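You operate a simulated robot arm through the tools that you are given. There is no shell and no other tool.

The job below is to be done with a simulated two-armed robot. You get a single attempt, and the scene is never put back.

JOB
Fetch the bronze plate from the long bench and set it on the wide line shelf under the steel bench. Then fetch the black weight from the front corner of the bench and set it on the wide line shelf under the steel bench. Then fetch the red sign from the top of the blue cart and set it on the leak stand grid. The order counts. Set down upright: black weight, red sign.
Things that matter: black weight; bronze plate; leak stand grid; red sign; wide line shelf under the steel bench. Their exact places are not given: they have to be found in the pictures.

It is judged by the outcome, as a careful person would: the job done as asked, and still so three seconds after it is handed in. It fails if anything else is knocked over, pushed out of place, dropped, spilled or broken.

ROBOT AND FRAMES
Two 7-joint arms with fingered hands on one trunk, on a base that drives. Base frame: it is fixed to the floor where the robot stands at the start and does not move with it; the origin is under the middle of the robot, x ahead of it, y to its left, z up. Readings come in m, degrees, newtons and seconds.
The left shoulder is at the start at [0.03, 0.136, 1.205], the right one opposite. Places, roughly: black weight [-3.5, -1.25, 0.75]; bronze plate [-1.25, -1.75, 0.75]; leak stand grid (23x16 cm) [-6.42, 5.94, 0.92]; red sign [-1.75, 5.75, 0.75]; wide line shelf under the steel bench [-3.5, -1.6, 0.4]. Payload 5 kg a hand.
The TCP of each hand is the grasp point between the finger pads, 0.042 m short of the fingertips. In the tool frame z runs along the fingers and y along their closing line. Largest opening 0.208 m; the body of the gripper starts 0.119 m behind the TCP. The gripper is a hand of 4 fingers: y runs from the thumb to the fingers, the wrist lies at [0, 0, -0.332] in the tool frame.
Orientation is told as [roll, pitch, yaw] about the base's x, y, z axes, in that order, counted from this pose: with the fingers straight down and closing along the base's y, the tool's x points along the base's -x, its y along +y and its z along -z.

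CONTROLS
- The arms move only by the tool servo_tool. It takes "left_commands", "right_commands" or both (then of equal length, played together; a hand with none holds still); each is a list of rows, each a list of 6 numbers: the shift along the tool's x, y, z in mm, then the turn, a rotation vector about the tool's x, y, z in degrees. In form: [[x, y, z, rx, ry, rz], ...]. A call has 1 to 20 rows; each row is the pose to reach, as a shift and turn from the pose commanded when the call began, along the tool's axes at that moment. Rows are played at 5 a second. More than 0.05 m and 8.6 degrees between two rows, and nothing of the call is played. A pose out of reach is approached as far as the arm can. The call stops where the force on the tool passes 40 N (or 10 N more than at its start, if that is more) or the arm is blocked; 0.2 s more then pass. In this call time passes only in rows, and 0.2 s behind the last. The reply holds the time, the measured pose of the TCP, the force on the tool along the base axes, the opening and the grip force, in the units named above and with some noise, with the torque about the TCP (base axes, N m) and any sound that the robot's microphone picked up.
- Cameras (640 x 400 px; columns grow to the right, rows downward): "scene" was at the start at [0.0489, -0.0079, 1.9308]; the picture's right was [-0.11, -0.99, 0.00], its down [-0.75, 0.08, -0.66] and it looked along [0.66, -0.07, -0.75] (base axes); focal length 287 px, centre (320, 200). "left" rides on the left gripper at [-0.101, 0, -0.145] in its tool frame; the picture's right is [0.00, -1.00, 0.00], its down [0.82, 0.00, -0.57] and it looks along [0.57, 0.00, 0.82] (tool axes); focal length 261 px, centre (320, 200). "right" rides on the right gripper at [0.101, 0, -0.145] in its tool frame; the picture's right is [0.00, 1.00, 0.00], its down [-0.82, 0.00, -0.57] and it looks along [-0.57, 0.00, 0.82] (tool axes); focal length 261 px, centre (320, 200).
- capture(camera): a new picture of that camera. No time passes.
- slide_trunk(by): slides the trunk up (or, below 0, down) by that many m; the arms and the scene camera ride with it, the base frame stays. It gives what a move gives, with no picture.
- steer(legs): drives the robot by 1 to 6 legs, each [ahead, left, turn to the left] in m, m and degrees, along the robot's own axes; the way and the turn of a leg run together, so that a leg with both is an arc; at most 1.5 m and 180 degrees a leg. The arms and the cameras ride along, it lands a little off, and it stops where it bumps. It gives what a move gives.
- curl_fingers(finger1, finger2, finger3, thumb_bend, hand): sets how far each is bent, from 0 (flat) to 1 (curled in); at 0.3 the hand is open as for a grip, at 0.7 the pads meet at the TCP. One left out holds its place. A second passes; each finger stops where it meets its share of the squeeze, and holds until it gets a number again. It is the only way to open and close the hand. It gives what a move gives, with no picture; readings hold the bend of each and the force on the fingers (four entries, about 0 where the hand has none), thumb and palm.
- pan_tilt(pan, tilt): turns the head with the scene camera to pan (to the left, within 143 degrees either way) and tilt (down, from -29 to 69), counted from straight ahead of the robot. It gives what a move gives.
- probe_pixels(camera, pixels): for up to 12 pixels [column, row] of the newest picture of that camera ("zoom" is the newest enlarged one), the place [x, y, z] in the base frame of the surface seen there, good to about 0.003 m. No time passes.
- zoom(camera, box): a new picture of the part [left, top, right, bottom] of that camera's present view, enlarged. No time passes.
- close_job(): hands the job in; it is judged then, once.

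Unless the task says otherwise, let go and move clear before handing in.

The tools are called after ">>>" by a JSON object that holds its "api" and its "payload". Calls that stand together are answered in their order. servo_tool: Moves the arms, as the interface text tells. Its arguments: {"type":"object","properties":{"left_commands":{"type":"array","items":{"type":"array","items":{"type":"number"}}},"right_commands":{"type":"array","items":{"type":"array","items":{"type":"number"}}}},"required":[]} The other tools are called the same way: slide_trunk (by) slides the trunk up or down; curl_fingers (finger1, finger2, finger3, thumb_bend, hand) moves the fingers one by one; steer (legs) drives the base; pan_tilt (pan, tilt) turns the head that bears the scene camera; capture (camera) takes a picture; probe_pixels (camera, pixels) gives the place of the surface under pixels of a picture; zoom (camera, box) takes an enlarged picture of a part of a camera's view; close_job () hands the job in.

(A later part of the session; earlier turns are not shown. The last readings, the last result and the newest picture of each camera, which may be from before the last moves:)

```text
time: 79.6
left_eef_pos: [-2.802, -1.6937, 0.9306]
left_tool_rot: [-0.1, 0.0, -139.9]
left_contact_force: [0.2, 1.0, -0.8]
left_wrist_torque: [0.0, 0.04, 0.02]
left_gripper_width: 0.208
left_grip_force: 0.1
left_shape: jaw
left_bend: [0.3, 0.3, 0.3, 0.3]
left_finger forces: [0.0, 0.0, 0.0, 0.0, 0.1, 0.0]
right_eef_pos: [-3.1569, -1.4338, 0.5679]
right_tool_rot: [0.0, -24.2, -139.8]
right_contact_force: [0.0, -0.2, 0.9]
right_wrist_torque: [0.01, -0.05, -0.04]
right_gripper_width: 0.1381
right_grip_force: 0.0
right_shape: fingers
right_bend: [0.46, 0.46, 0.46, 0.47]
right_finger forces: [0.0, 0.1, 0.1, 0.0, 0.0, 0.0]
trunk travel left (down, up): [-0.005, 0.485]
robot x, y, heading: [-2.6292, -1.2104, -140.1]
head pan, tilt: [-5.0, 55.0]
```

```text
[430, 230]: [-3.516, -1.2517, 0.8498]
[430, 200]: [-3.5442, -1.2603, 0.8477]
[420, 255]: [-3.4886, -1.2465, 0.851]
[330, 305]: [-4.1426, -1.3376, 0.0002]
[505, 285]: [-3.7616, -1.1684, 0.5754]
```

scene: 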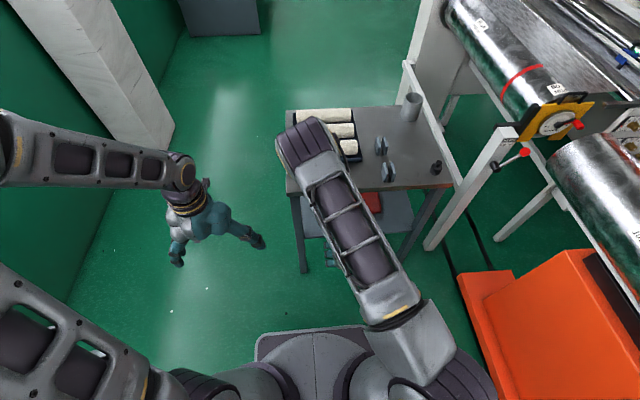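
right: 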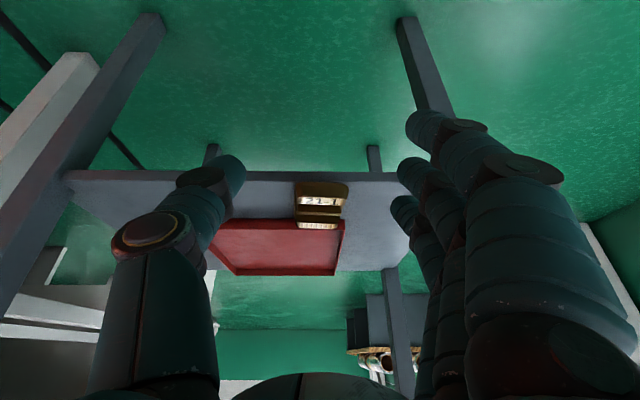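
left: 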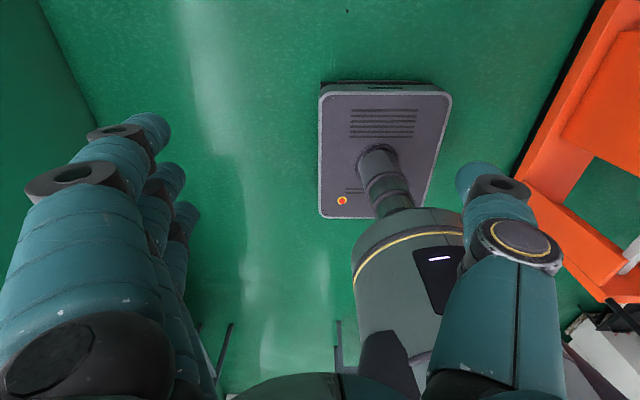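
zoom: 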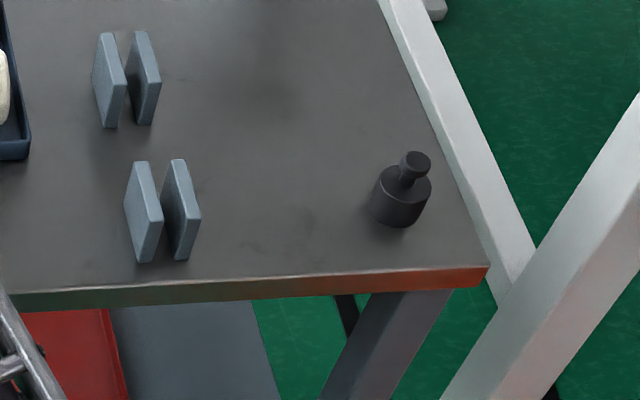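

The plate is cleanly on the shelf. The black weight is a small cylinder with a knob near the right front corner. I'll raise the right hand clear in front of the bench and probe the weight and the machine on the right before moving sideways.

>>> {"api": "servo_tool", "payload": {"right_commands": [[20, 0, -40, 0, 0, 0], [25, 0, -85, 0, 0, 0], [10, 0, -130, 0, 8, 0], [-10, 0, -175, 0, 16, 0], [-30, 0, -220, 0, 24, 0], [-50, 0, -265, 0, 24, 0], [-70, 0, -310, 0, 24, 0], [-90, 0, -355, 0, 24, 0]]}}

>>> {"api": "capture", "payload": {"camera": "scene"}}

>>> {"api": "probe_pixels", "payload": {"camera": "scene", "pixels": [[436, 170], [438, 163], [437, 174], [560, 160], [470, 300], [550, 260], [490, 275], [590, 130], [525, 155], [540, 380]]}}

>>> {"api": "capture", "payload": {"camera": "right"}}

```text
time: 81.4
left_eef_pos: [-2.8008, -1.6926, 0.9313]
left_tool_rot: [0.0, 0.0, -139.9]
left_contact_force: [0.4, 0.6, 0.7]
left_wrist_torque: [-0.05, 0.07, -0.02]
left_gripper_width: 0.2079
left_grip_force: 0.1
left_shape: jaw
left_bend: [0.3, 0.3, 0.3, 0.3]
left_finger forces: [0.0, 0.1, 0.0, 0.1, 0.0, 0.1]
right_eef_pos: [-3.108, -1.3911, 0.9303]
right_tool_rot: [0.0, -0.1, -139.8]
right_contact_force: [0.6, 1.6, -0.4]
right_wrist_torque: [-0.1, 0.13, 0.02]
right_gripper_width: 0.1379
right_grip_force: 0.1
right_shape: fingers
right_bend: [0.46, 0.46, 0.46, 0.47]
right_finger forces: [0.0, 0.0, 0.0, 0.1, 0.0, 0.0]
trunk travel left (down, up): [-0.005, 0.485]
robot x, y, heading: [-2.6285, -1.205, -140.0]
head pan, tilt: [-5.0, 55.0]
```

```text
taken
```

scene: 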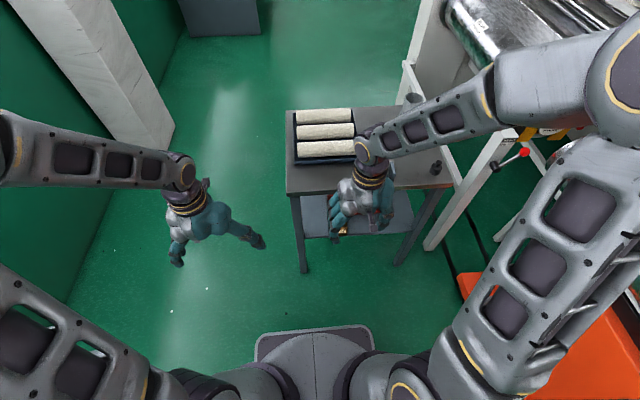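

```text
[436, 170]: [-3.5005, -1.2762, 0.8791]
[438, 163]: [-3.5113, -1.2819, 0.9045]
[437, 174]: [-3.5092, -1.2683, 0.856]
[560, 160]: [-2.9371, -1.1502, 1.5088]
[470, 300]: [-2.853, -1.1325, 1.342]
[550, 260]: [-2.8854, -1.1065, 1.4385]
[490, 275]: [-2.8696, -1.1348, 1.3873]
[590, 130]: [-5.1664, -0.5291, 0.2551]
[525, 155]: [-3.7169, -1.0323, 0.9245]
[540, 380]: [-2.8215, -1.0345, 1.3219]
```

```text
taken
```

right: 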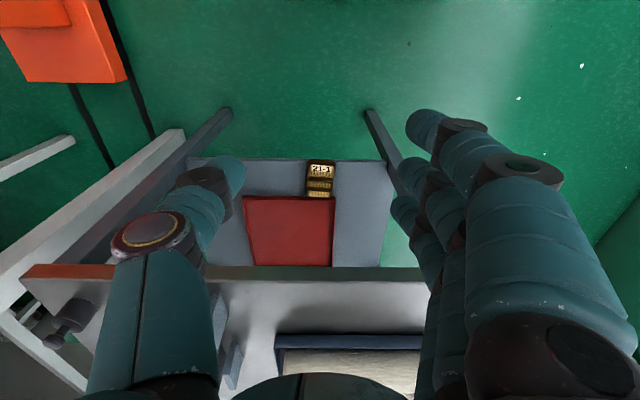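

The black weight stands near (-3.506,-1.276), about 5.5 cm tall. Before moving right I'll check the distance to the orange machine and the beams in the right picture.

>>> {"api": "probe_pixels", "payload": {"camera": "right", "pixels": [[125, 75], [25, 78], [60, 40], [180, 135], [60, 140], [75, 315], [68, 340], [30, 275], [110, 275], [15, 320], [100, 180]]}}

>>> {"api": "pan_tilt", "payload": {"pan": -45, "tilt": 45}}

>>> {"api": "capture", "payload": {"camera": "scene"}}

```text
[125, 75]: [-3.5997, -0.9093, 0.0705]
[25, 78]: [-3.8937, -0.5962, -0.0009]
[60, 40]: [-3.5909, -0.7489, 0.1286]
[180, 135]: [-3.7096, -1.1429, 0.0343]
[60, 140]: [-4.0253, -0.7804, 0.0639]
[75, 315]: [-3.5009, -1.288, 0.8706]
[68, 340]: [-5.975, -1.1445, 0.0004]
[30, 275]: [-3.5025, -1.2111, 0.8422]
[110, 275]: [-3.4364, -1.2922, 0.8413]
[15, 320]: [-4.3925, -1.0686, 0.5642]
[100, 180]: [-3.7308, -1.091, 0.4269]
```

```text
time: 82.4
left_eef_pos: [-2.8025, -1.6941, 0.9312]
left_tool_rot: [0.1, 0.0, -139.9]
left_contact_force: [0.1, -0.3, 0.3]
left_wrist_torque: [-0.02, -0.01, 0.03]
left_gripper_width: 0.2079
left_grip_force: 0.0
left_shape: jaw
left_bend: [0.3, 0.3, 0.3, 0.3]
left_finger forces: [0.1, 0.0, 0.0, 0.0, 0.0, 0.1]
right_eef_pos: [-3.1103, -1.3922, 0.9283]
right_tool_rot: [0.0, -0.1, -139.7]
right_contact_force: [-0.5, -0.3, -0.3]
right_wrist_torque: [-0.02, 0.01, 0.02]
right_gripper_width: 0.1384
right_grip_force: 0.0
right_shape: fingers
right_bend: [0.46, 0.46, 0.46, 0.47]
right_finger forces: [0.0, 0.0, 0.1, 0.1, 0.0, 0.1]
trunk travel left (down, up): [-0.005, 0.485]
robot x, y, heading: [-2.6265, -1.2038, -140.1]
head pan, tilt: [-45.0, 45.0]
```

```text
taken
```

scene: 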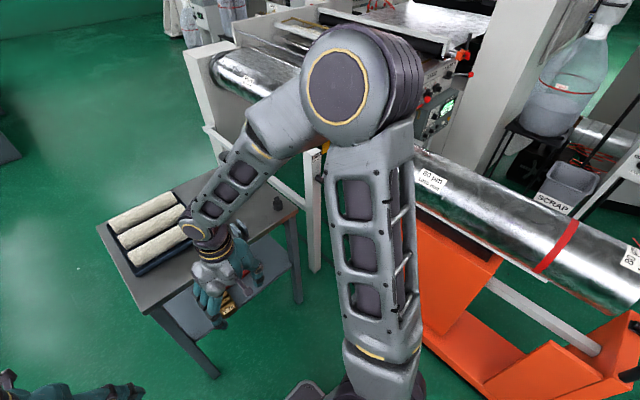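

The roll machine stands to my right. I'll probe its nearest parts.

>>> {"api": "probe_pixels", "payload": {"camera": "scene", "pixels": [[440, 260], [440, 350], [480, 385], [480, 200], [425, 165], [560, 260], [430, 300], [312, 200], [275, 205], [315, 260]]}}

```text
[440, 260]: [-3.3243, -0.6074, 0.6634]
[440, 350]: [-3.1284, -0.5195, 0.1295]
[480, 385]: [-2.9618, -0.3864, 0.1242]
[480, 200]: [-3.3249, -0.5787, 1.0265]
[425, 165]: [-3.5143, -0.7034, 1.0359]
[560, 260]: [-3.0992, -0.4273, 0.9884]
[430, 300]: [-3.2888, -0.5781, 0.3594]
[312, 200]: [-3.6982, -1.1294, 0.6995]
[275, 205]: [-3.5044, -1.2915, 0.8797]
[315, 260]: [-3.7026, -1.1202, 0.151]
```

All of the orange machine lies at least 0.35 m beyond my base's right side after the planned shift, and the post is 24 cm right of the weight. I'll strafe 0.22 m right.

>>> {"api": "steer", "payload": {"legs": [[0, -0.22, 0]]}}

>>> {"api": "pan_tilt", "payload": {"pan": -15, "tilt": 55}}

>>> {"api": "capture", "payload": {"camera": "scene"}}

>>> {"api": "capture", "payload": {"camera": "right"}}

```text
time: 84.1
left_eef_pos: [-2.9438, -1.5247, 0.9305]
left_tool_rot: [0.1, 0.0, -140.0]
left_contact_force: [-0.2, 0.3, 0.6]
left_wrist_torque: [-0.13, -0.11, -0.02]
left_gripper_width: 0.2079
left_grip_force: 0.0
left_shape: jaw
left_bend: [0.3, 0.3, 0.3, 0.3]
left_finger forces: [0.0, 0.1, 0.0, 0.0, 0.0, 0.1]
right_eef_pos: [-3.2529, -1.2235, 0.9287]
right_tool_rot: [0.0, -0.2, -139.8]
right_contact_force: [-0.6, 1.7, 0.3]
right_wrist_torque: [-0.13, -0.1, 0.0]
right_gripper_width: 0.1384
right_grip_force: 0.2
right_shape: fingers
right_bend: [0.46, 0.46, 0.46, 0.47]
right_finger forces: [0.0, 0.0, 0.0, 0.0, 0.1, 0.0]
trunk travel left (down, up): [-0.005, 0.485]
robot x, y, heading: [-2.7698, -1.0396, -140.1]
head pan, tilt: [-45.0, 45.0]
```

```text
time: 85.1
left_eef_pos: [-2.9439, -1.5259, 0.9307]
left_tool_rot: [0.0, 0.0, -140.0]
left_contact_force: [0.0, 0.0, -0.6]
left_wrist_torque: [-0.06, -0.01, -0.01]
left_gripper_width: 0.2078
left_grip_force: 0.1
left_shape: jaw
left_bend: [0.3, 0.3, 0.3, 0.3]
left_finger forces: [0.0, 0.0, 0.0, 0.0, 0.1, 0.1]
right_eef_pos: [-3.2523, -1.2231, 0.9271]
right_tool_rot: [-0.1, -0.1, -139.8]
right_contact_force: [0.3, 0.4, -0.2]
right_wrist_torque: [-0.03, 0.0, -0.02]
right_gripper_width: 0.1381
right_grip_force: 0.1
right_shape: fingers
right_bend: [0.46, 0.46, 0.46, 0.47]
right_finger forces: [0.0, 0.1, 0.0, 0.0, 0.0, 0.0]
trunk travel left (down, up): [-0.005, 0.485]
robot x, y, heading: [-2.7712, -1.0348, -140.0]
head pan, tilt: [-15.0, 55.0]
```

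```text
taken
```

scene: 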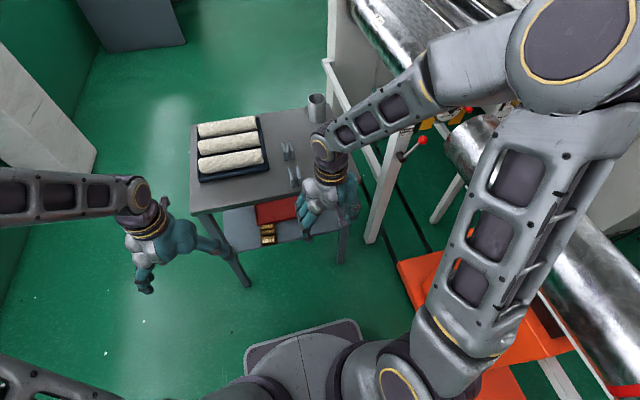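

```text
taken
```

right: 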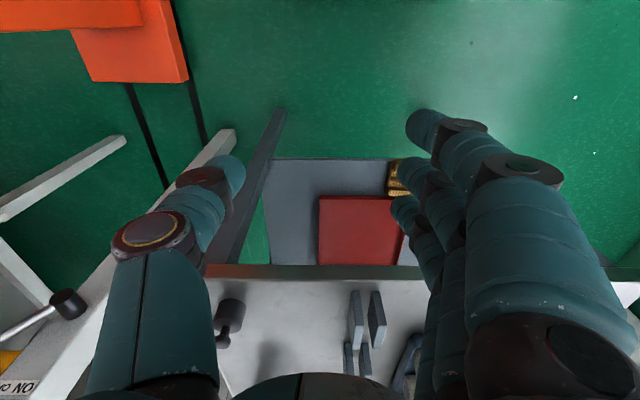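

The weight is visible at about (229,318) in the right picture. I'll zoom and probe it for its exact centre and size.

>>> {"api": "zoom", "payload": {"camera": "right", "box": [190, 270, 290, 360]}}

>>> {"api": "probe_pixels", "payload": {"camera": "right", "pixels": [[230, 305], [230, 315], [217, 315], [242, 315], [224, 335], [222, 342], [230, 300], [65, 303], [240, 272], [230, 325]]}}

```text
4.44 times, centred on (240, 315) of right
```

zoom: 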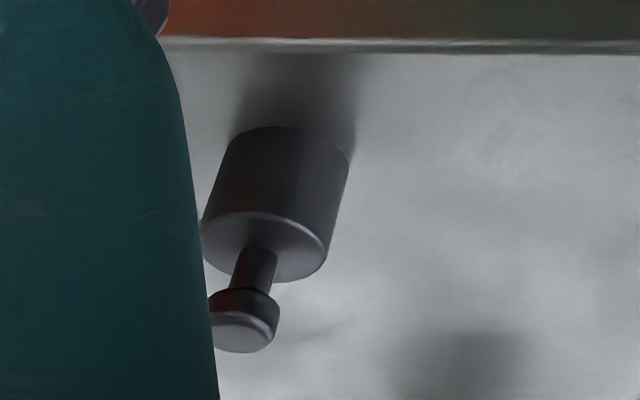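

```text
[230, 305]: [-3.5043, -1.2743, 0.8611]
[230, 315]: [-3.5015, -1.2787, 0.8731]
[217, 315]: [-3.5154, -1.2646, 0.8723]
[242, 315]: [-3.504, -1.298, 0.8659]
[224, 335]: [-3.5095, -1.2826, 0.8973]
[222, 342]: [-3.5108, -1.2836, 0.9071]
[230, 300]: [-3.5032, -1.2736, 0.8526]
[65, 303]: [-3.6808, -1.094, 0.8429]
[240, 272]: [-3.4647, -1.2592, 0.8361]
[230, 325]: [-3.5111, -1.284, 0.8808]
```

The weight's axis is at (-3.511,-1.284): body 3.6 cm wide up to z 0.881, knob top at 0.907. I'll curl finger 1 out of the way, tilt the hand 22° so the weight can later go upright onto the shelf, and move above it.

>>> {"api": "curl_fingers", "payload": {"hand": "right", "finger1": 1.0, "finger2": 0.5, "finger3": 0.45, "thumb_bend": 0.5}}

>>> {"api": "servo_tool", "payload": {"right_commands": [[0, 0, -30, 0, -5.5, 0], [0, -20, -50, 0, -11, 0], [-35, -45, -62, 0, -16.5, 0], [-70, -70, -65, 0, -22, 0], [-110, -95, -65, 0, -22, 0], [-150, -120, -65, 0, -22, 0], [-190, -120, -62, 0, -22, 0], [-222, -120, -62, 0, -22, 0]]}}

>>> {"api": "capture", "payload": {"camera": "right"}}

>>> {"api": "capture", "payload": {"camera": "scene"}}

```text
time: 86.1
left_eef_pos: [-2.9433, -1.5255, 0.9302]
left_tool_rot: [0.0, -0.1, -140.0]
left_contact_force: [0.4, -0.1, 0.3]
left_wrist_torque: [-0.03, 0.01, -0.01]
left_gripper_width: 0.2077
left_grip_force: 0.1
left_shape: jaw
left_bend: [0.3, 0.3, 0.3, 0.3]
left_finger forces: [0.1, 0.0, 0.0, 0.1, 0.0, 0.0]
right_eef_pos: [-3.2526, -1.2235, 0.9277]
right_tool_rot: [0.0, -0.1, -139.7]
right_contact_force: [-0.6, -0.6, 0.2]
right_wrist_torque: [0.01, -0.03, 0.02]
right_gripper_width: 0.0844
right_grip_force: 0.0
right_shape: fingers
right_bend: [1.0, 0.5, 0.45, 0.5]
right_finger forces: [0.0, 0.0, 0.0, 0.0, 0.0, 0.0]
trunk travel left (down, up): [-0.005, 0.485]
robot x, y, heading: [-2.7756, -1.0361, -140.2]
head pan, tilt: [-15.0, 55.0]
```

```text
time: 87.9
left_eef_pos: [-2.943, -1.5249, 0.9317]
left_tool_rot: [0.1, 0.1, -140.0]
left_contact_force: [-0.7, -0.2, 1.0]
left_wrist_torque: [-0.04, -0.09, -0.02]
left_gripper_width: 0.2077
left_grip_force: 0.1
left_shape: jaw
left_bend: [0.3, 0.3, 0.3, 0.3]
left_finger forces: [0.1, 0.0, 0.1, 0.1, 0.1, 0.1]
right_eef_pos: [-3.5006, -1.2764, 0.9898]
right_tool_rot: [0.0, -22.0, -139.8]
right_contact_force: [-0.5, 0.6, 0.1]
right_wrist_torque: [-0.02, -0.09, 0.0]
right_gripper_width: 0.0845
right_grip_force: 0.0
right_shape: fingers
right_bend: [1.0, 0.5, 0.45, 0.5]
right_finger forces: [0.1, 0.0, 0.0, 0.1, 0.0, 0.1]
trunk travel left (down, up): [-0.005, 0.485]
robot x, y, heading: [-2.7701, -1.0366, -140.0]
head pan, tilt: [-15.0, 55.0]
```

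```text
taken
```

right: 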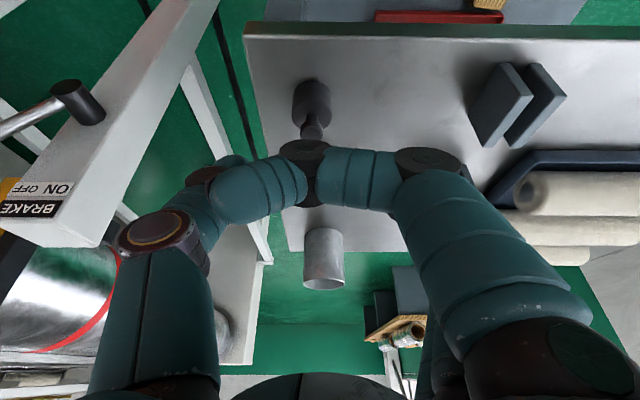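

```text
taken
```

scene: 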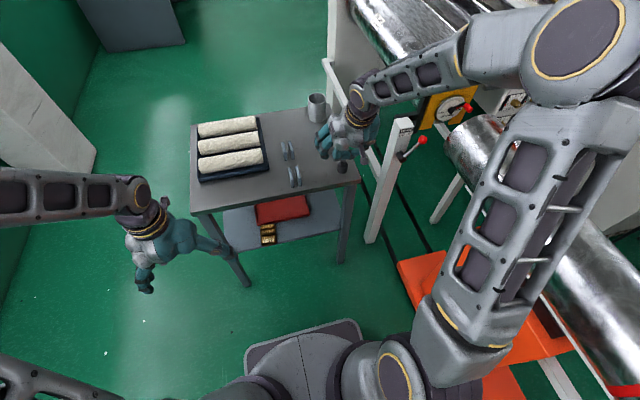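

Finger 1, curled, crosses in front of the palm. I'll probe how far down it reaches and check the weight's position (312,100).

>>> {"api": "probe_pixels", "payload": {"camera": "right", "pixels": [[305, 150], [345, 160], [310, 100], [312, 130], [290, 190], [232, 160], [240, 190], [70, 95], [440, 155]]}}

>>> {"api": "zoom", "payload": {"camera": "scene", "box": [290, 70, 410, 190]}}

```text
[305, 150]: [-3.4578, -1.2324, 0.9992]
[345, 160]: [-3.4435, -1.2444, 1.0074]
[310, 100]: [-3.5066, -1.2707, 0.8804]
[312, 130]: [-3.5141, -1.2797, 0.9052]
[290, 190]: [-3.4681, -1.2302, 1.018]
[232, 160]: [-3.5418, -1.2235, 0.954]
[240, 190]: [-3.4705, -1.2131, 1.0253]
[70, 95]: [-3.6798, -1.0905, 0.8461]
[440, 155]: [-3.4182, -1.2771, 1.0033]
```

```text
3.33 times, centred on (350, 130) of scene
```

zoom: 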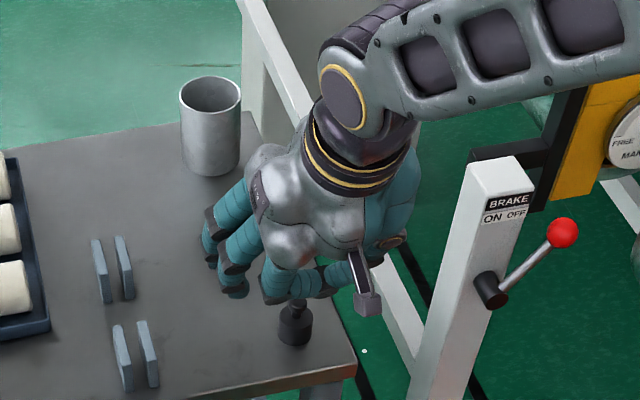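

Finger 1 stays clear of the knob in front of it, and the hand is centred on the weight. I'll descend straight down to just above the bench surface.

>>> {"api": "servo_tool", "payload": {"right_commands": [[11, 0, 28, 0, 0, 0], [21, 0, 52, 0, 0, 0], [28, 0, 70, 0, 0, 0], [31, 0, 77, 0, 0, 0]]}}

>>> {"api": "capture", "payload": {"camera": "right"}}

>>> {"api": "zoom", "payload": {"camera": "scene", "box": [290, 70, 410, 190]}}

```text
time: 88.9
left_eef_pos: [-2.943, -1.5248, 0.9313]
left_tool_rot: [0.0, 0.0, -140.0]
left_contact_force: [0.5, 1.2, -1.1]
left_wrist_torque: [0.01, 0.0, 0.01]
left_gripper_width: 0.2081
left_grip_force: 0.0
left_shape: jaw
left_bend: [0.3, 0.3, 0.3, 0.3]
left_finger forces: [0.0, 0.1, 0.2, 0.0, 0.0, 0.0]
right_eef_pos: [-3.4983, -1.2768, 0.9067]
right_tool_rot: [0.0, -22.0, -139.8]
right_contact_force: [0.4, -0.7, 1.5]
right_wrist_torque: [-0.04, -0.03, 0.0]
right_gripper_width: 0.0844
right_grip_force: 0.0
right_shape: fingers
right_bend: [1.0, 0.5, 0.45, 0.5]
right_finger forces: [0.1, 0.0, 0.0, 0.0, 0.0, 0.0]
trunk travel left (down, up): [-0.005, 0.485]
robot x, y, heading: [-2.7676, -1.0369, -139.9]
head pan, tilt: [-15.0, 55.0]
```

```text
taken
```

right: 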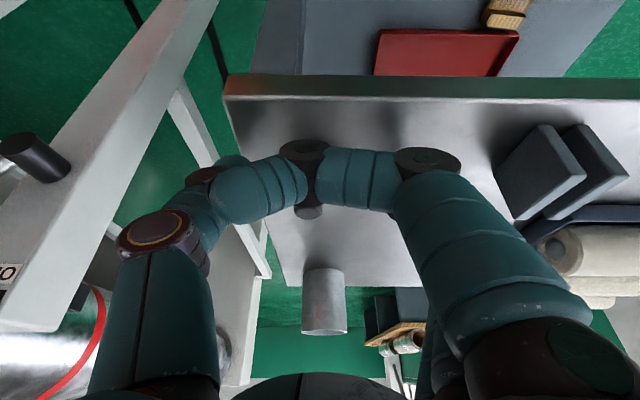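

```text
3.33 times, centred on (350, 130) of scene
```

zoom: 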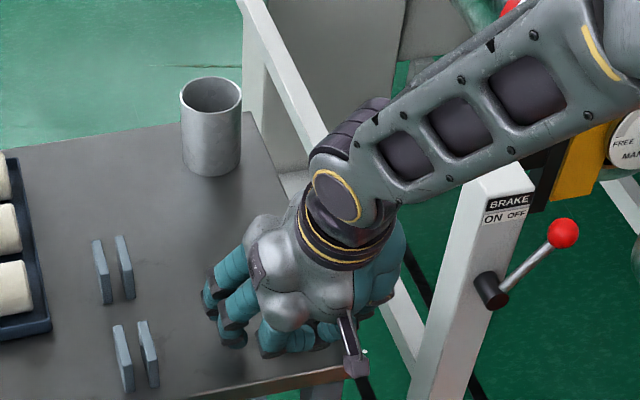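

The hand is at 0.907 with no contact and the knob is just visible at (307,212) between the digits. I'll close finger 2 and the thumb on the body in stages.

>>> {"api": "curl_fingers", "payload": {"hand": "right", "finger2": 0.6, "thumb_bend": 0.6}}

>>> {"api": "curl_fingers", "payload": {"hand": "right", "finger2": 0.68, "thumb_bend": 0.68}}

>>> {"api": "capture", "payload": {"camera": "right"}}

```text
time: 89.9
left_eef_pos: [-2.9434, -1.5249, 0.9312]
left_tool_rot: [0.0, 0.0, -140.0]
left_contact_force: [0.1, -0.2, -0.6]
left_wrist_torque: [-0.03, 0.0, 0.01]
left_gripper_width: 0.2076
left_grip_force: 0.0
left_shape: jaw
left_bend: [0.3, 0.3, 0.3, 0.3]
left_finger forces: [0.0, 0.0, 0.1, 0.0, 0.0, 0.0]
right_eef_pos: [-3.4978, -1.2746, 0.9072]
right_tool_rot: [0.1, -22.0, -139.8]
right_contact_force: [-1.0, 0.3, -0.5]
right_wrist_torque: [0.01, -0.03, 0.01]
right_gripper_width: 0.077
right_grip_force: 0.1
right_shape: fingers
right_bend: [1.0, 0.6, 0.45, 0.6]
right_finger forces: [0.0, 0.1, 0.0, 0.0, 0.5, 0.0]
trunk travel left (down, up): [-0.005, 0.485]
robot x, y, heading: [-2.7733, -1.036, -139.7]
head pan, tilt: [-15.0, 55.0]
```

```text
time: 90.9
left_eef_pos: [-2.944, -1.5242, 0.932]
left_tool_rot: [0.0, 0.0, -140.0]
left_contact_force: [1.2, -0.4, -0.6]
left_wrist_torque: [-0.01, 0.0, -0.02]
left_gripper_width: 0.2078
left_grip_force: 0.1
left_shape: jaw
left_bend: [0.3, 0.3, 0.3, 0.3]
left_finger forces: [0.0, 0.0, 0.1, 0.0, 0.0, 0.1]
right_eef_pos: [-3.4989, -1.2756, 0.9064]
right_tool_rot: [0.1, -22.2, -139.7]
right_contact_force: [-0.3, -0.1, 0.4]
right_wrist_torque: [0.04, -0.01, -0.02]
right_gripper_width: 0.0744
right_grip_force: 7.6
right_shape: fingers
right_bend: [1.0, 0.64, 0.45, 0.66]
right_finger forces: [0.0, 8.2, 0.0, 0.0, 7.5, 0.1]
trunk travel left (down, up): [-0.005, 0.485]
robot x, y, heading: [-2.7695, -1.0356, -140.1]
head pan, tilt: [-15.0, 55.0]
```

```text
taken
```

right: 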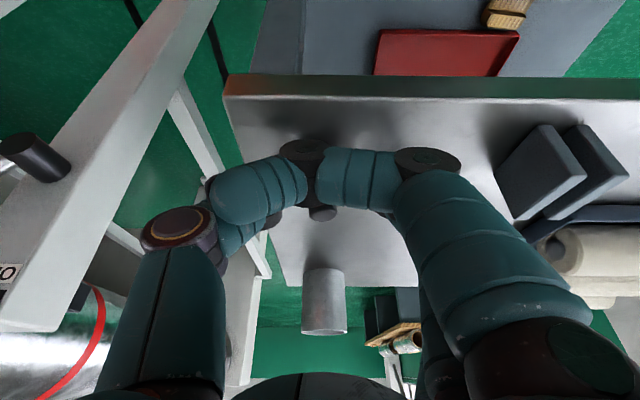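

Finger 2 and the thumb hold the body with about 8 N each. I'll firm up the squeeze and lift it slightly as a test.

>>> {"api": "curl_fingers", "payload": {"hand": "right", "finger2": 0.78, "thumb_bend": 0.78}}

>>> {"api": "servo_tool", "payload": {"right_commands": [[-3.7, 0, -9.3, 0, 0, 0], [-9, 0, -23, 0, 0, 0], [-15, 0, -37, 0, 0, 0]]}}

>>> {"api": "capture", "payload": {"camera": "right"}}

>>> {"api": "zoom", "payload": {"camera": "scene", "box": [290, 90, 390, 190]}}

```text
time: 91.9
left_eef_pos: [-2.9433, -1.5258, 0.9295]
left_tool_rot: [0.0, 0.1, -140.0]
left_contact_force: [-0.5, 0.0, 0.5]
left_wrist_torque: [0.05, 0.01, -0.01]
left_gripper_width: 0.2078
left_grip_force: 0.0
left_shape: jaw
left_bend: [0.3, 0.3, 0.3, 0.3]
left_finger forces: [0.1, 0.0, 0.0, 0.1, 0.0, 0.0]
right_eef_pos: [-3.4996, -1.2751, 0.9077]
right_tool_rot: [0.0, -22.1, -139.8]
right_contact_force: [-0.8, 1.0, 1.3]
right_wrist_torque: [-0.03, 0.01, -0.01]
right_gripper_width: 0.0693
right_grip_force: 14.2
right_shape: fingers
right_bend: [1.0, 0.55, 0.45, 0.74]
right_finger forces: [0.1, 13.6, 0.0, 0.0, 14.1, 0.0]
trunk travel left (down, up): [-0.005, 0.485]
robot x, y, heading: [-2.772, -1.0386, -139.9]
head pan, tilt: [-15.0, 55.0]
```

```text
time: 92.7
left_eef_pos: [-2.942, -1.5254, 0.9316]
left_tool_rot: [0.1, 0.0, -139.9]
left_contact_force: [0.2, -0.2, -0.3]
left_wrist_torque: [-0.02, 0.02, -0.04]
left_gripper_width: 0.2078
left_grip_force: 0.1
left_shape: jaw
left_bend: [0.3, 0.3, 0.3, 0.3]
left_finger forces: [0.0, 0.0, 0.1, 0.0, 0.1, 0.0]
right_eef_pos: [-3.4991, -1.2755, 0.9472]
right_tool_rot: [-0.1, -22.1, -139.8]
right_contact_force: [-0.4, 0.2, -3.4]
right_wrist_torque: [0.08, 0.0, 0.02]
right_gripper_width: 0.069
right_grip_force: 13.7
right_shape: fingers
right_bend: [1.0, 0.55, 0.45, 0.74]
right_finger forces: [0.1, 14.1, 0.0, 0.0, 12.7, 0.0]
trunk travel left (down, up): [-0.005, 0.485]
robot x, y, heading: [-2.772, -1.0363, -139.9]
head pan, tilt: [-15.0, 55.0]
```

```text
taken
```

right: 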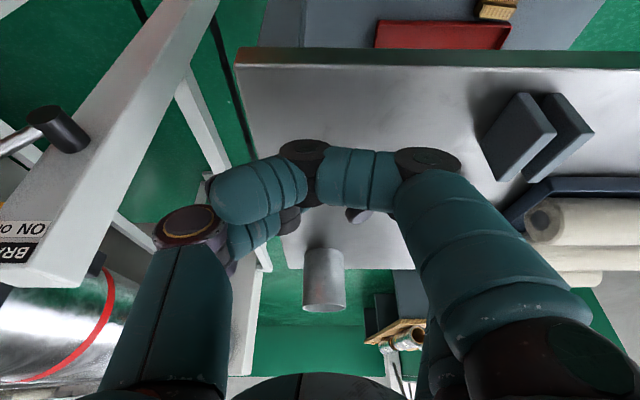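

```text
4.00 times, centred on (340, 140) of scene
```

zoom: 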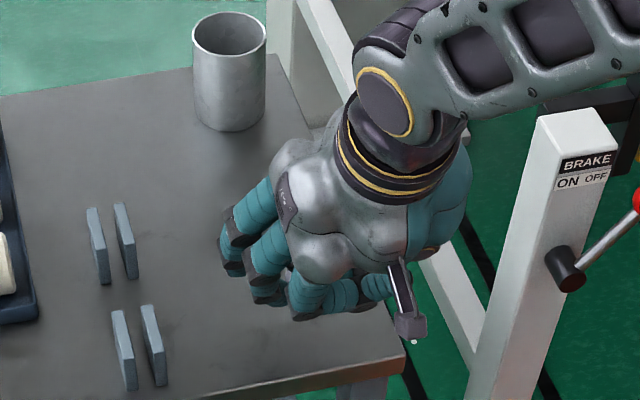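

The weight is lifted (load about 3.4 N), but the thumb pushed it across towards the fingers. I'll look closely at whether it still hangs upright.

>>> {"api": "zoom", "payload": {"camera": "right", "box": [230, 130, 430, 260]}}

>>> {"api": "probe_pixels", "payload": {"camera": "right", "pixels": [[357, 215], [350, 212], [365, 218], [350, 205], [293, 220], [265, 240], [385, 215]]}}

```text
3.08 times, centred on (330, 195) of right
```

zoom: 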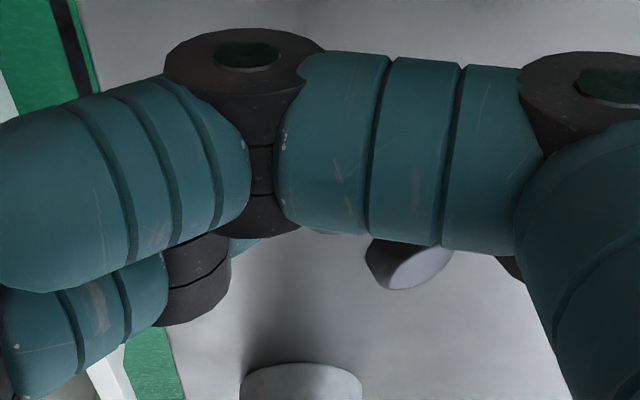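

```text
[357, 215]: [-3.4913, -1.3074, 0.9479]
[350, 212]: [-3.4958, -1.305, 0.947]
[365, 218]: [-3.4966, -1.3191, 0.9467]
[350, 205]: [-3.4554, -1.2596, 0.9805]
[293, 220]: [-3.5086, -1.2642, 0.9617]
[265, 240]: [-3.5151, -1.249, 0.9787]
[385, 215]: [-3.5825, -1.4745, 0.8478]
```

The knob's disc leans about 30° to the left, so the weight has twisted in the pinch. I'll lower it back until it touches the bench, then ease the thumb back to the balanced setting so it rights itself.

>>> {"api": "servo_tool", "payload": {"right_commands": [[6, 0, 15, 0, 0, 0], [11, 0, 26, 0, 0, 0], [12, 0, 30, 0, 0, 0]]}}

>>> {"api": "zoom", "payload": {"camera": "right", "box": [230, 130, 430, 260]}}

```text
time: 93.5
left_eef_pos: [-2.9436, -1.5247, 0.9301]
left_tool_rot: [0.0, 0.1, -140.0]
left_contact_force: [0.1, 0.0, -0.8]
left_wrist_torque: [-0.01, -0.01, 0.01]
left_gripper_width: 0.2078
left_grip_force: 0.1
left_shape: jaw
left_bend: [0.3, 0.3, 0.3, 0.3]
left_finger forces: [0.0, 0.0, 0.0, 0.0, 0.0, 0.1]
right_eef_pos: [-3.4996, -1.2763, 0.9138]
right_tool_rot: [0.1, -22.1, -139.8]
right_contact_force: [-0.2, -0.3, -2.4]
right_wrist_torque: [0.07, -0.01, 0.0]
right_gripper_width: 0.0693
right_grip_force: 13.6
right_shape: fingers
right_bend: [1.0, 0.55, 0.45, 0.74]
right_finger forces: [0.0, 14.1, 0.0, 0.0, 12.7, 0.0]
trunk travel left (down, up): [-0.005, 0.485]
robot x, y, heading: [-2.7697, -1.0384, -139.9]
head pan, tilt: [-15.0, 55.0]
```

```text
3.08 times, centred on (330, 195) of right
```

zoom: 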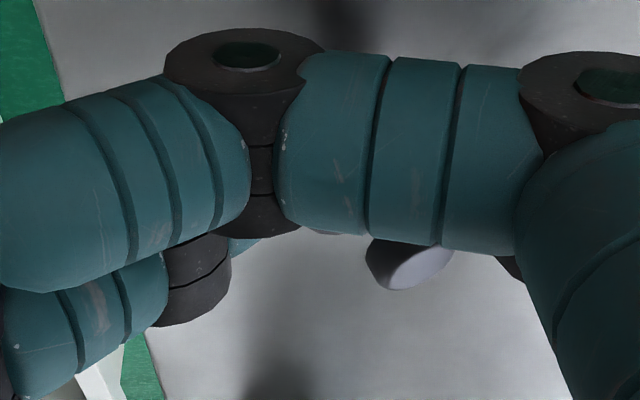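

It is still carried (about 2.5 N). I'll lower a few more millimetres to contact.

>>> {"api": "servo_tool", "payload": {"right_commands": [[0.8, 0, 1.9, 0, 0, 0], [1.5, 0, 3.7, 0, 0, 0]]}}

>>> {"api": "servo_tool", "payload": {"right_commands": [[0.8, 0, 1.9, 0, 0, 0]]}}

```text
time: 94.1
left_eef_pos: [-2.943, -1.5254, 0.9311]
left_tool_rot: [-0.1, 0.2, -140.0]
left_contact_force: [0.7, -0.5, -0.6]
left_wrist_torque: [-0.01, -0.03, 0.01]
left_gripper_width: 0.2079
left_grip_force: 0.3
left_shape: jaw
left_bend: [0.3, 0.3, 0.3, 0.3]
left_finger forces: [0.0, 0.0, 0.0, 0.0, 0.1, 0.0]
right_eef_pos: [-3.4981, -1.2764, 0.9108]
right_tool_rot: [0.0, -22.1, -139.8]
right_contact_force: [-0.1, 0.3, -3.5]
right_wrist_torque: [0.06, -0.01, 0.01]
right_gripper_width: 0.0693
right_grip_force: 12.9
right_shape: fingers
right_bend: [1.0, 0.55, 0.45, 0.74]
right_finger forces: [0.0, 14.1, 0.0, 0.1, 12.7, 0.1]
trunk travel left (down, up): [-0.005, 0.485]
robot x, y, heading: [-2.7699, -1.0364, -139.7]
head pan, tilt: [-15.0, 55.0]
```

```text
time: 94.5
left_eef_pos: [-2.9431, -1.5264, 0.9309]
left_tool_rot: [-0.1, 0.0, -139.9]
left_contact_force: [0.2, -0.6, 0.7]
left_wrist_torque: [0.02, -0.02, 0.01]
left_gripper_width: 0.2076
left_grip_force: 0.1
left_shape: jaw
left_bend: [0.3, 0.3, 0.3, 0.3]
left_finger forces: [0.0, 0.0, 0.0, 0.1, 0.0, 0.0]
right_eef_pos: [-3.5003, -1.2753, 0.9085]
right_tool_rot: [0.0, -22.1, -139.8]
right_contact_force: [-0.6, -0.5, -2.7]
right_wrist_torque: [0.06, -0.01, 0.03]
right_gripper_width: 0.0691
right_grip_force: 13.4
right_shape: fingers
right_bend: [1.0, 0.55, 0.45, 0.74]
right_finger forces: [0.0, 14.2, 0.1, 0.1, 12.7, 0.1]
trunk travel left (down, up): [-0.005, 0.485]
robot x, y, heading: [-2.7703, -1.0361, -139.9]
head pan, tilt: [-15.0, 55.0]
```

Still free at 0.9085. I'll lower another 2 mm at a time.

>>> {"api": "servo_tool", "payload": {"right_commands": [[0.8, 0, 1.9, 0, 0, 0]]}}

>>> {"api": "servo_tool", "payload": {"right_commands": [[0.8, 0, 1.9, 0, 0, 0]]}}

```text
time: 94.9
left_eef_pos: [-2.9432, -1.5243, 0.9306]
left_tool_rot: [0.0, 0.0, -140.0]
left_contact_force: [0.6, -0.1, -0.9]
left_wrist_torque: [-0.04, -0.01, -0.01]
left_gripper_width: 0.2076
left_grip_force: 0.1
left_shape: jaw
left_bend: [0.3, 0.3, 0.3, 0.3]
left_finger forces: [0.0, 0.0, 0.0, 0.1, 0.1, 0.0]
right_eef_pos: [-3.4993, -1.275, 0.9064]
right_tool_rot: [0.0, -22.2, -139.8]
right_contact_force: [0.2, 1.4, 3.2]
right_wrist_torque: [-0.07, -0.08, 0.03]
right_gripper_width: 0.0693
right_grip_force: 14.6
right_shape: fingers
right_bend: [1.0, 0.55, 0.45, 0.74]
right_finger forces: [0.0, 13.5, 0.0, 0.0, 15.1, 0.1]
trunk travel left (down, up): [-0.005, 0.485]
robot x, y, heading: [-2.7709, -1.036, -139.9]
head pan, tilt: [-15.0, 55.0]
```

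```text
time: 95.3
left_eef_pos: [-2.945, -1.5257, 0.9313]
left_tool_rot: [-0.1, 0.0, -140.0]
left_contact_force: [-0.3, 0.4, 0.2]
left_wrist_torque: [0.03, -0.03, 0.0]
left_gripper_width: 0.2078
left_grip_force: 0.1
left_shape: jaw
left_bend: [0.3, 0.3, 0.3, 0.3]
left_finger forces: [0.0, 0.0, 0.0, 0.1, 0.0, 0.0]
right_eef_pos: [-3.4984, -1.2759, 0.9036]
right_tool_rot: [0.0, -22.2, -139.9]
right_contact_force: [1.4, 3.8, 8.8]
right_wrist_torque: [-0.12, -0.14, 0.03]
right_gripper_width: 0.0685
right_grip_force: 13.4
right_shape: fingers
right_bend: [1.0, 0.55, 0.45, 0.76]
right_finger forces: [0.1, 11.4, 0.0, 0.1, 16.0, 0.0]
trunk travel left (down, up): [-0.005, 0.485]
robot x, y, heading: [-2.7708, -1.0374, -140.0]
head pan, tilt: [-15.0, 55.0]
```

It's in contact with the bench now (+9 N). I'll raise 2 mm to relieve it and ease off both digits.

>>> {"api": "servo_tool", "payload": {"right_commands": [[-0.8, 0, -1.9, 0, 0, 0]]}}

>>> {"api": "curl_fingers", "payload": {"hand": "right", "finger2": 0.545, "thumb_bend": 0.72}}

>>> {"api": "zoom", "payload": {"camera": "right", "box": [230, 130, 430, 260]}}

```text
time: 95.7
left_eef_pos: [-2.9434, -1.5268, 0.9302]
left_tool_rot: [0.0, 0.1, -139.9]
left_contact_force: [-0.1, 0.4, -0.1]
left_wrist_torque: [0.01, 0.03, -0.01]
left_gripper_width: 0.2077
left_grip_force: 0.1
left_shape: jaw
left_bend: [0.3, 0.3, 0.3, 0.3]
left_finger forces: [0.1, 0.0, 0.0, 0.0, 0.0, 0.0]
right_eef_pos: [-3.4986, -1.2754, 0.9055]
right_tool_rot: [0.1, -22.0, -139.8]
right_contact_force: [-0.6, 0.2, -2.6]
right_wrist_torque: [0.1, -0.06, 0.02]
right_gripper_width: 0.0688
right_grip_force: 11.8
right_shape: fingers
right_bend: [1.0, 0.55, 0.45, 0.76]
right_finger forces: [0.0, 12.1, 0.0, 0.1, 11.6, 0.0]
trunk travel left (down, up): [-0.005, 0.485]
robot x, y, heading: [-2.7717, -1.0356, -139.9]
head pan, tilt: [-15.0, 55.0]
```

```text
time: 96.7
left_eef_pos: [-2.9431, -1.5247, 0.9304]
left_tool_rot: [0.0, 0.0, -140.1]
left_contact_force: [0.5, -0.5, -0.6]
left_wrist_torque: [0.01, -0.03, -0.02]
left_gripper_width: 0.2079
left_grip_force: 0.0
left_shape: jaw
left_bend: [0.3, 0.3, 0.3, 0.3]
left_finger forces: [0.0, 0.0, 0.1, 0.1, 0.0, 0.0]
right_eef_pos: [-3.4984, -1.2757, 0.9066]
right_tool_rot: [0.0, -22.1, -139.7]
right_contact_force: [0.3, 0.5, 0.5]
right_wrist_torque: [-0.01, 0.01, 0.0]
right_gripper_width: 0.0705
right_grip_force: 0.2
right_shape: fingers
right_bend: [1.0, 0.54, 0.45, 0.72]
right_finger forces: [0.0, 0.0, 0.0, 0.0, 0.3, 0.0]
trunk travel left (down, up): [-0.005, 0.485]
robot x, y, heading: [-2.7718, -1.0379, -139.8]
head pan, tilt: [-15.0, 55.0]
```

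```text
3.08 times, centred on (330, 195) of right
```

zoom: 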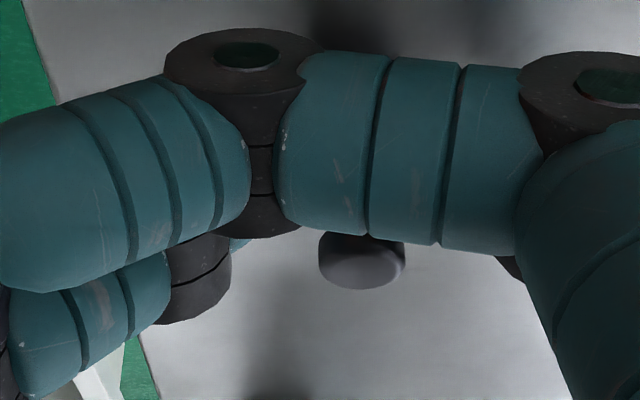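

The knob now stands straight and no force is left. I'll open the digits, probe where the weight is and re-centre the hand on it.

>>> {"api": "curl_fingers", "payload": {"hand": "right", "finger2": 0.5, "thumb_bend": 0.6}}

>>> {"api": "capture", "payload": {"camera": "right"}}

>>> {"api": "probe_pixels", "payload": {"camera": "right", "pixels": [[343, 215], [338, 214], [350, 214], [344, 219], [295, 222], [385, 200]]}}

```text
time: 97.7
left_eef_pos: [-2.9447, -1.5247, 0.9312]
left_tool_rot: [0.0, 0.0, -140.0]
left_contact_force: [-0.1, -0.5, -0.4]
left_wrist_torque: [-0.01, 0.01, 0.02]
left_gripper_width: 0.2074
left_grip_force: 0.2
left_shape: jaw
left_bend: [0.3, 0.3, 0.3, 0.3]
left_finger forces: [0.0, 0.0, 0.0, 0.1, 0.0, 0.0]
right_eef_pos: [-3.4987, -1.275, 0.9071]
right_tool_rot: [0.0, -22.1, -139.8]
right_contact_force: [0.2, 0.0, 0.4]
right_wrist_torque: [-0.01, -0.01, 0.03]
right_gripper_width: 0.0764
right_grip_force: 0.0
right_shape: fingers
right_bend: [1.0, 0.5, 0.45, 0.6]
right_finger forces: [0.1, 0.0, 0.0, 0.1, 0.0, 0.0]
trunk travel left (down, up): [-0.005, 0.485]
robot x, y, heading: [-2.7707, -1.035, -140.0]
head pan, tilt: [-15.0, 55.0]
```

```text
taken
```

right: 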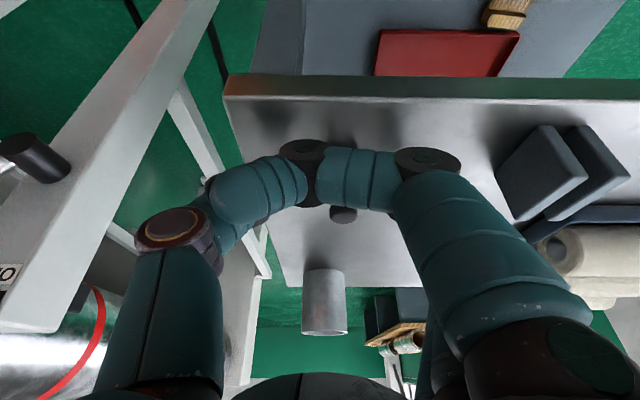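

```text
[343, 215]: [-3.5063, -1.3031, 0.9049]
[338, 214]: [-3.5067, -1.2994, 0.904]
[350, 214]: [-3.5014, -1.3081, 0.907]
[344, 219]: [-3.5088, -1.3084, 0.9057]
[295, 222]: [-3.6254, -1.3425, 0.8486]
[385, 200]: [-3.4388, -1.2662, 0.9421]
```

The weight now stands at about (-3.505,-1.305), upright, 19 mm to the finger side and 6 mm beyond the pinch line. I'll shift the hand to centre it and close symmetrically, without over-squeezing.

>>> {"api": "servo_tool", "payload": {"right_commands": [[-3, 10, 1.2, 0, 0, 0], [-6, 19, 2.4, 0, 0, 0]]}}

>>> {"api": "curl_fingers", "payload": {"hand": "right", "finger2": 0.62, "thumb_bend": 0.62}}

>>> {"api": "capture", "payload": {"camera": "right"}}

>>> {"api": "zoom", "payload": {"camera": "right", "box": [230, 130, 430, 260]}}

```text
time: 98.3
left_eef_pos: [-2.9437, -1.5254, 0.9313]
left_tool_rot: [-0.1, 0.0, -139.9]
left_contact_force: [0.8, -0.6, 0.2]
left_wrist_torque: [0.01, 0.0, -0.02]
left_gripper_width: 0.2077
left_grip_force: 0.0
left_shape: jaw
left_bend: [0.3, 0.3, 0.3, 0.3]
left_finger forces: [0.1, 0.0, 0.0, 0.0, 0.0, 0.1]
right_eef_pos: [-3.492, -1.2937, 0.9073]
right_tool_rot: [0.1, -22.1, -139.8]
right_contact_force: [0.6, 0.9, 0.5]
right_wrist_torque: [0.0, -0.04, 0.0]
right_gripper_width: 0.0768
right_grip_force: 0.1
right_shape: fingers
right_bend: [1.0, 0.5, 0.45, 0.6]
right_finger forces: [0.0, 0.1, 0.0, 0.0, 0.1, 0.0]
trunk travel left (down, up): [-0.005, 0.485]
robot x, y, heading: [-2.7701, -1.0388, -140.1]
head pan, tilt: [-15.0, 55.0]
```

```text
time: 99.3
left_eef_pos: [-2.9434, -1.5251, 0.9315]
left_tool_rot: [0.0, 0.0, -140.1]
left_contact_force: [0.2, 0.9, 0.3]
left_wrist_torque: [0.03, 0.02, 0.01]
left_gripper_width: 0.2079
left_grip_force: 0.2
left_shape: jaw
left_bend: [0.3, 0.3, 0.3, 0.3]
left_finger forces: [0.1, 0.1, 0.1, 0.0, 0.1, 0.1]
right_eef_pos: [-3.4921, -1.2953, 0.9062]
right_tool_rot: [0.0, -22.1, -139.8]
right_contact_force: [-0.2, 0.0, -0.4]
right_wrist_torque: [-0.02, -0.05, 0.0]
right_gripper_width: 0.0754
right_grip_force: 0.0
right_shape: fingers
right_bend: [1.0, 0.62, 0.45, 0.62]
right_finger forces: [0.1, 0.1, 0.0, 0.0, 0.0, 0.0]
trunk travel left (down, up): [-0.005, 0.485]
robot x, y, heading: [-2.7708, -1.041, -139.8]
head pan, tilt: [-15.0, 55.0]
```

```text
taken
```

right: 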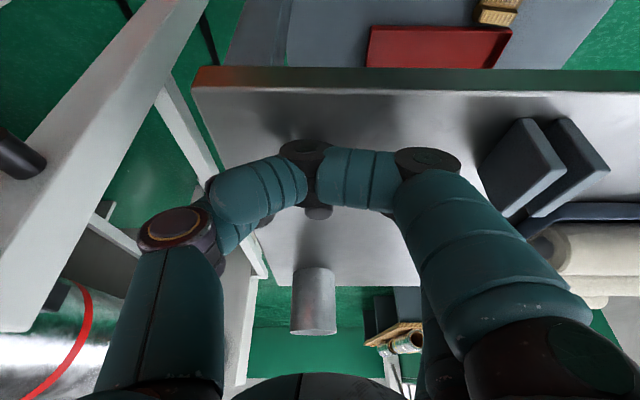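

```text
3.08 times, centred on (330, 195) of right
```

zoom: 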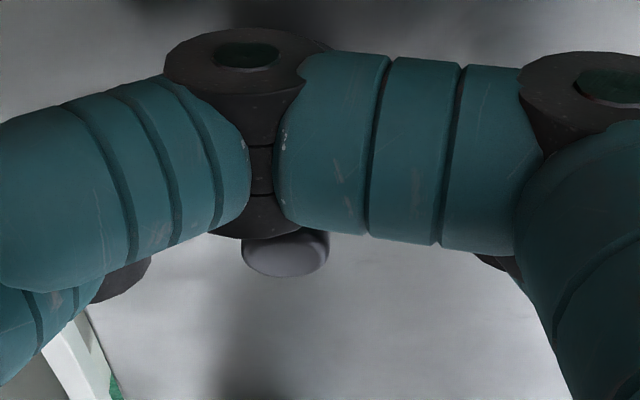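

The knob is now centred (column 318) and upright, with no contact yet. I'll close symmetrically to 0.66.

>>> {"api": "curl_fingers", "payload": {"hand": "right", "finger2": 0.66, "thumb_bend": 0.66}}

>>> {"api": "zoom", "payload": {"camera": "right", "box": [230, 130, 430, 260]}}

```text
time: 100.3
left_eef_pos: [-2.9439, -1.5254, 0.9319]
left_tool_rot: [0.0, 0.0, -140.0]
left_contact_force: [0.2, 0.7, 0.5]
left_wrist_torque: [0.02, -0.01, 0.02]
left_gripper_width: 0.2079
left_grip_force: 0.1
left_shape: jaw
left_bend: [0.3, 0.3, 0.3, 0.3]
left_finger forces: [0.1, 0.1, 0.0, 0.0, 0.0, 0.0]
right_eef_pos: [-3.4908, -1.2951, 0.9079]
right_tool_rot: [0.0, -22.1, -139.8]
right_contact_force: [0.2, 1.6, 0.0]
right_wrist_torque: [0.0, -0.06, 0.01]
right_gripper_width: 0.0744
right_grip_force: 5.0
right_shape: fingers
right_bend: [1.0, 0.63, 0.45, 0.65]
right_finger forces: [0.0, 4.9, 0.0, 0.1, 5.2, 0.0]
trunk travel left (down, up): [-0.005, 0.485]
robot x, y, heading: [-2.7713, -1.0361, -139.7]
head pan, tilt: [-15.0, 55.0]
```

```text
3.08 times, centred on (330, 195) of right
```

zoom: 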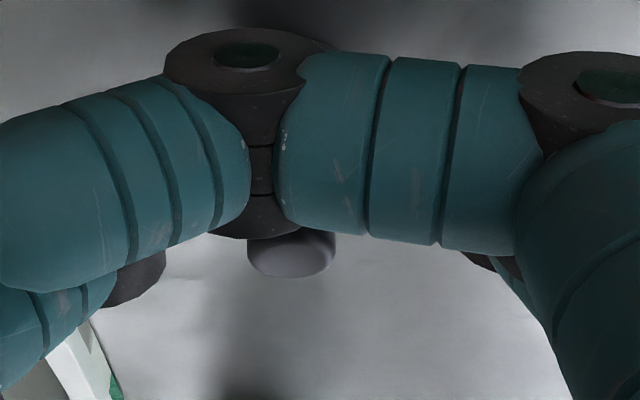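

The grip is 5 N on each side with the weight upright. I'll raise it to roughly 9 N in balance and lift a little.

>>> {"api": "curl_fingers", "payload": {"hand": "right", "finger2": 0.69, "thumb_bend": 0.667}}

>>> {"api": "servo_tool", "payload": {"right_commands": [[-2, 0, -4.6, 0, 0, 0], [-5, 0, -12, 0, 0, 0], [-9, 0, -23, 0, 0, 0]]}}

>>> {"api": "zoom", "payload": {"camera": "right", "box": [230, 130, 430, 260]}}

```text
time: 101.3
left_eef_pos: [-2.9432, -1.5247, 0.9318]
left_tool_rot: [0.0, 0.0, -140.0]
left_contact_force: [-1.1, 0.0, -0.6]
left_wrist_torque: [-0.01, -0.02, -0.01]
left_gripper_width: 0.2073
left_grip_force: 0.1
left_shape: jaw
left_bend: [0.3, 0.3, 0.3, 0.3]
left_finger forces: [0.0, 0.1, 0.1, 0.0, 0.0, 0.0]
right_eef_pos: [-3.4922, -1.2937, 0.9071]
right_tool_rot: [0.1, -22.1, -139.8]
right_contact_force: [0.8, -0.8, 0.5]
right_wrist_torque: [-0.02, -0.05, 0.01]
right_gripper_width: 0.0746
right_grip_force: 6.4
right_shape: fingers
right_bend: [1.0, 0.63, 0.45, 0.65]
right_finger forces: [0.0, 6.9, 0.0, 0.0, 6.0, 0.1]
trunk travel left (down, up): [-0.005, 0.485]
robot x, y, heading: [-2.7717, -1.0409, -139.9]
head pan, tilt: [-15.0, 55.0]
```

```text
time: 102.1
left_eef_pos: [-2.9434, -1.5248, 0.9311]
left_tool_rot: [0.1, 0.0, -139.9]
left_contact_force: [0.5, -0.7, -0.5]
left_wrist_torque: [-0.01, 0.04, 0.01]
left_gripper_width: 0.2077
left_grip_force: 0.1
left_shape: jaw
left_bend: [0.3, 0.3, 0.3, 0.3]
left_finger forces: [0.0, 0.0, 0.0, 0.0, 0.0, 0.0]
right_eef_pos: [-3.4895, -1.2946, 0.9322]
right_tool_rot: [0.0, -22.1, -139.9]
right_contact_force: [0.9, 0.0, -2.7]
right_wrist_torque: [0.06, -0.02, 0.02]
right_gripper_width: 0.0744
right_grip_force: 6.8
right_shape: fingers
right_bend: [1.0, 0.63, 0.45, 0.65]
right_finger forces: [0.1, 6.6, 0.1, 0.0, 6.1, 0.0]
trunk travel left (down, up): [-0.005, 0.485]
robot x, y, heading: [-2.7765, -1.0349, -139.9]
head pan, tilt: [-15.0, 55.0]
```

```text
3.08 times, centred on (330, 195) of right
```

zoom: 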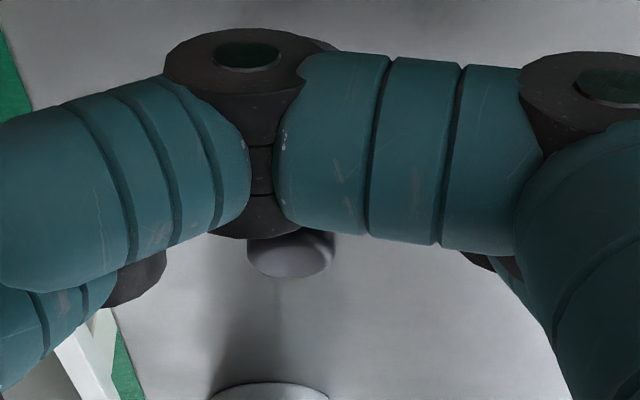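

The weight is lifted, hangs upright and is steady. I'll add slightly more squeeze, then back the hand straight out from over the bench.

>>> {"api": "curl_fingers", "payload": {"hand": "right", "finger2": 0.71, "thumb_bend": 0.673}}

>>> {"api": "zoom", "payload": {"camera": "right", "box": [230, 130, 430, 260]}}

```text
time: 103.1
left_eef_pos: [-2.944, -1.5247, 0.9315]
left_tool_rot: [0.0, 0.0, -140.0]
left_contact_force: [0.0, -0.6, 0.2]
left_wrist_torque: [0.02, 0.04, 0.0]
left_gripper_width: 0.2077
left_grip_force: 0.0
left_shape: jaw
left_bend: [0.3, 0.3, 0.3, 0.3]
left_finger forces: [0.1, 0.0, 0.0, 0.1, 0.0, 0.0]
right_eef_pos: [-3.4918, -1.2937, 0.9323]
right_tool_rot: [-0.1, -22.1, -139.7]
right_contact_force: [-0.3, -0.1, -3.2]
right_wrist_torque: [0.0, -0.06, 0.0]
right_gripper_width: 0.0741
right_grip_force: 6.3
right_shape: fingers
right_bend: [1.0, 0.63, 0.45, 0.65]
right_finger forces: [0.0, 6.6, 0.0, 0.1, 6.1, 0.0]
trunk travel left (down, up): [-0.005, 0.485]
robot x, y, heading: [-2.7716, -1.0374, -140.1]
head pan, tilt: [-15.0, 55.0]
```

```text
3.08 times, centred on (330, 195) of right
```

zoom: 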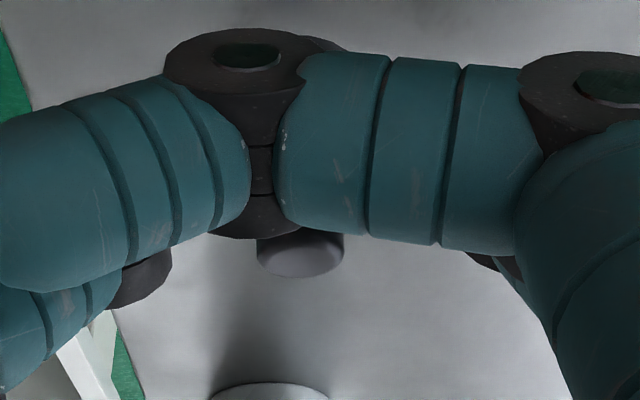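

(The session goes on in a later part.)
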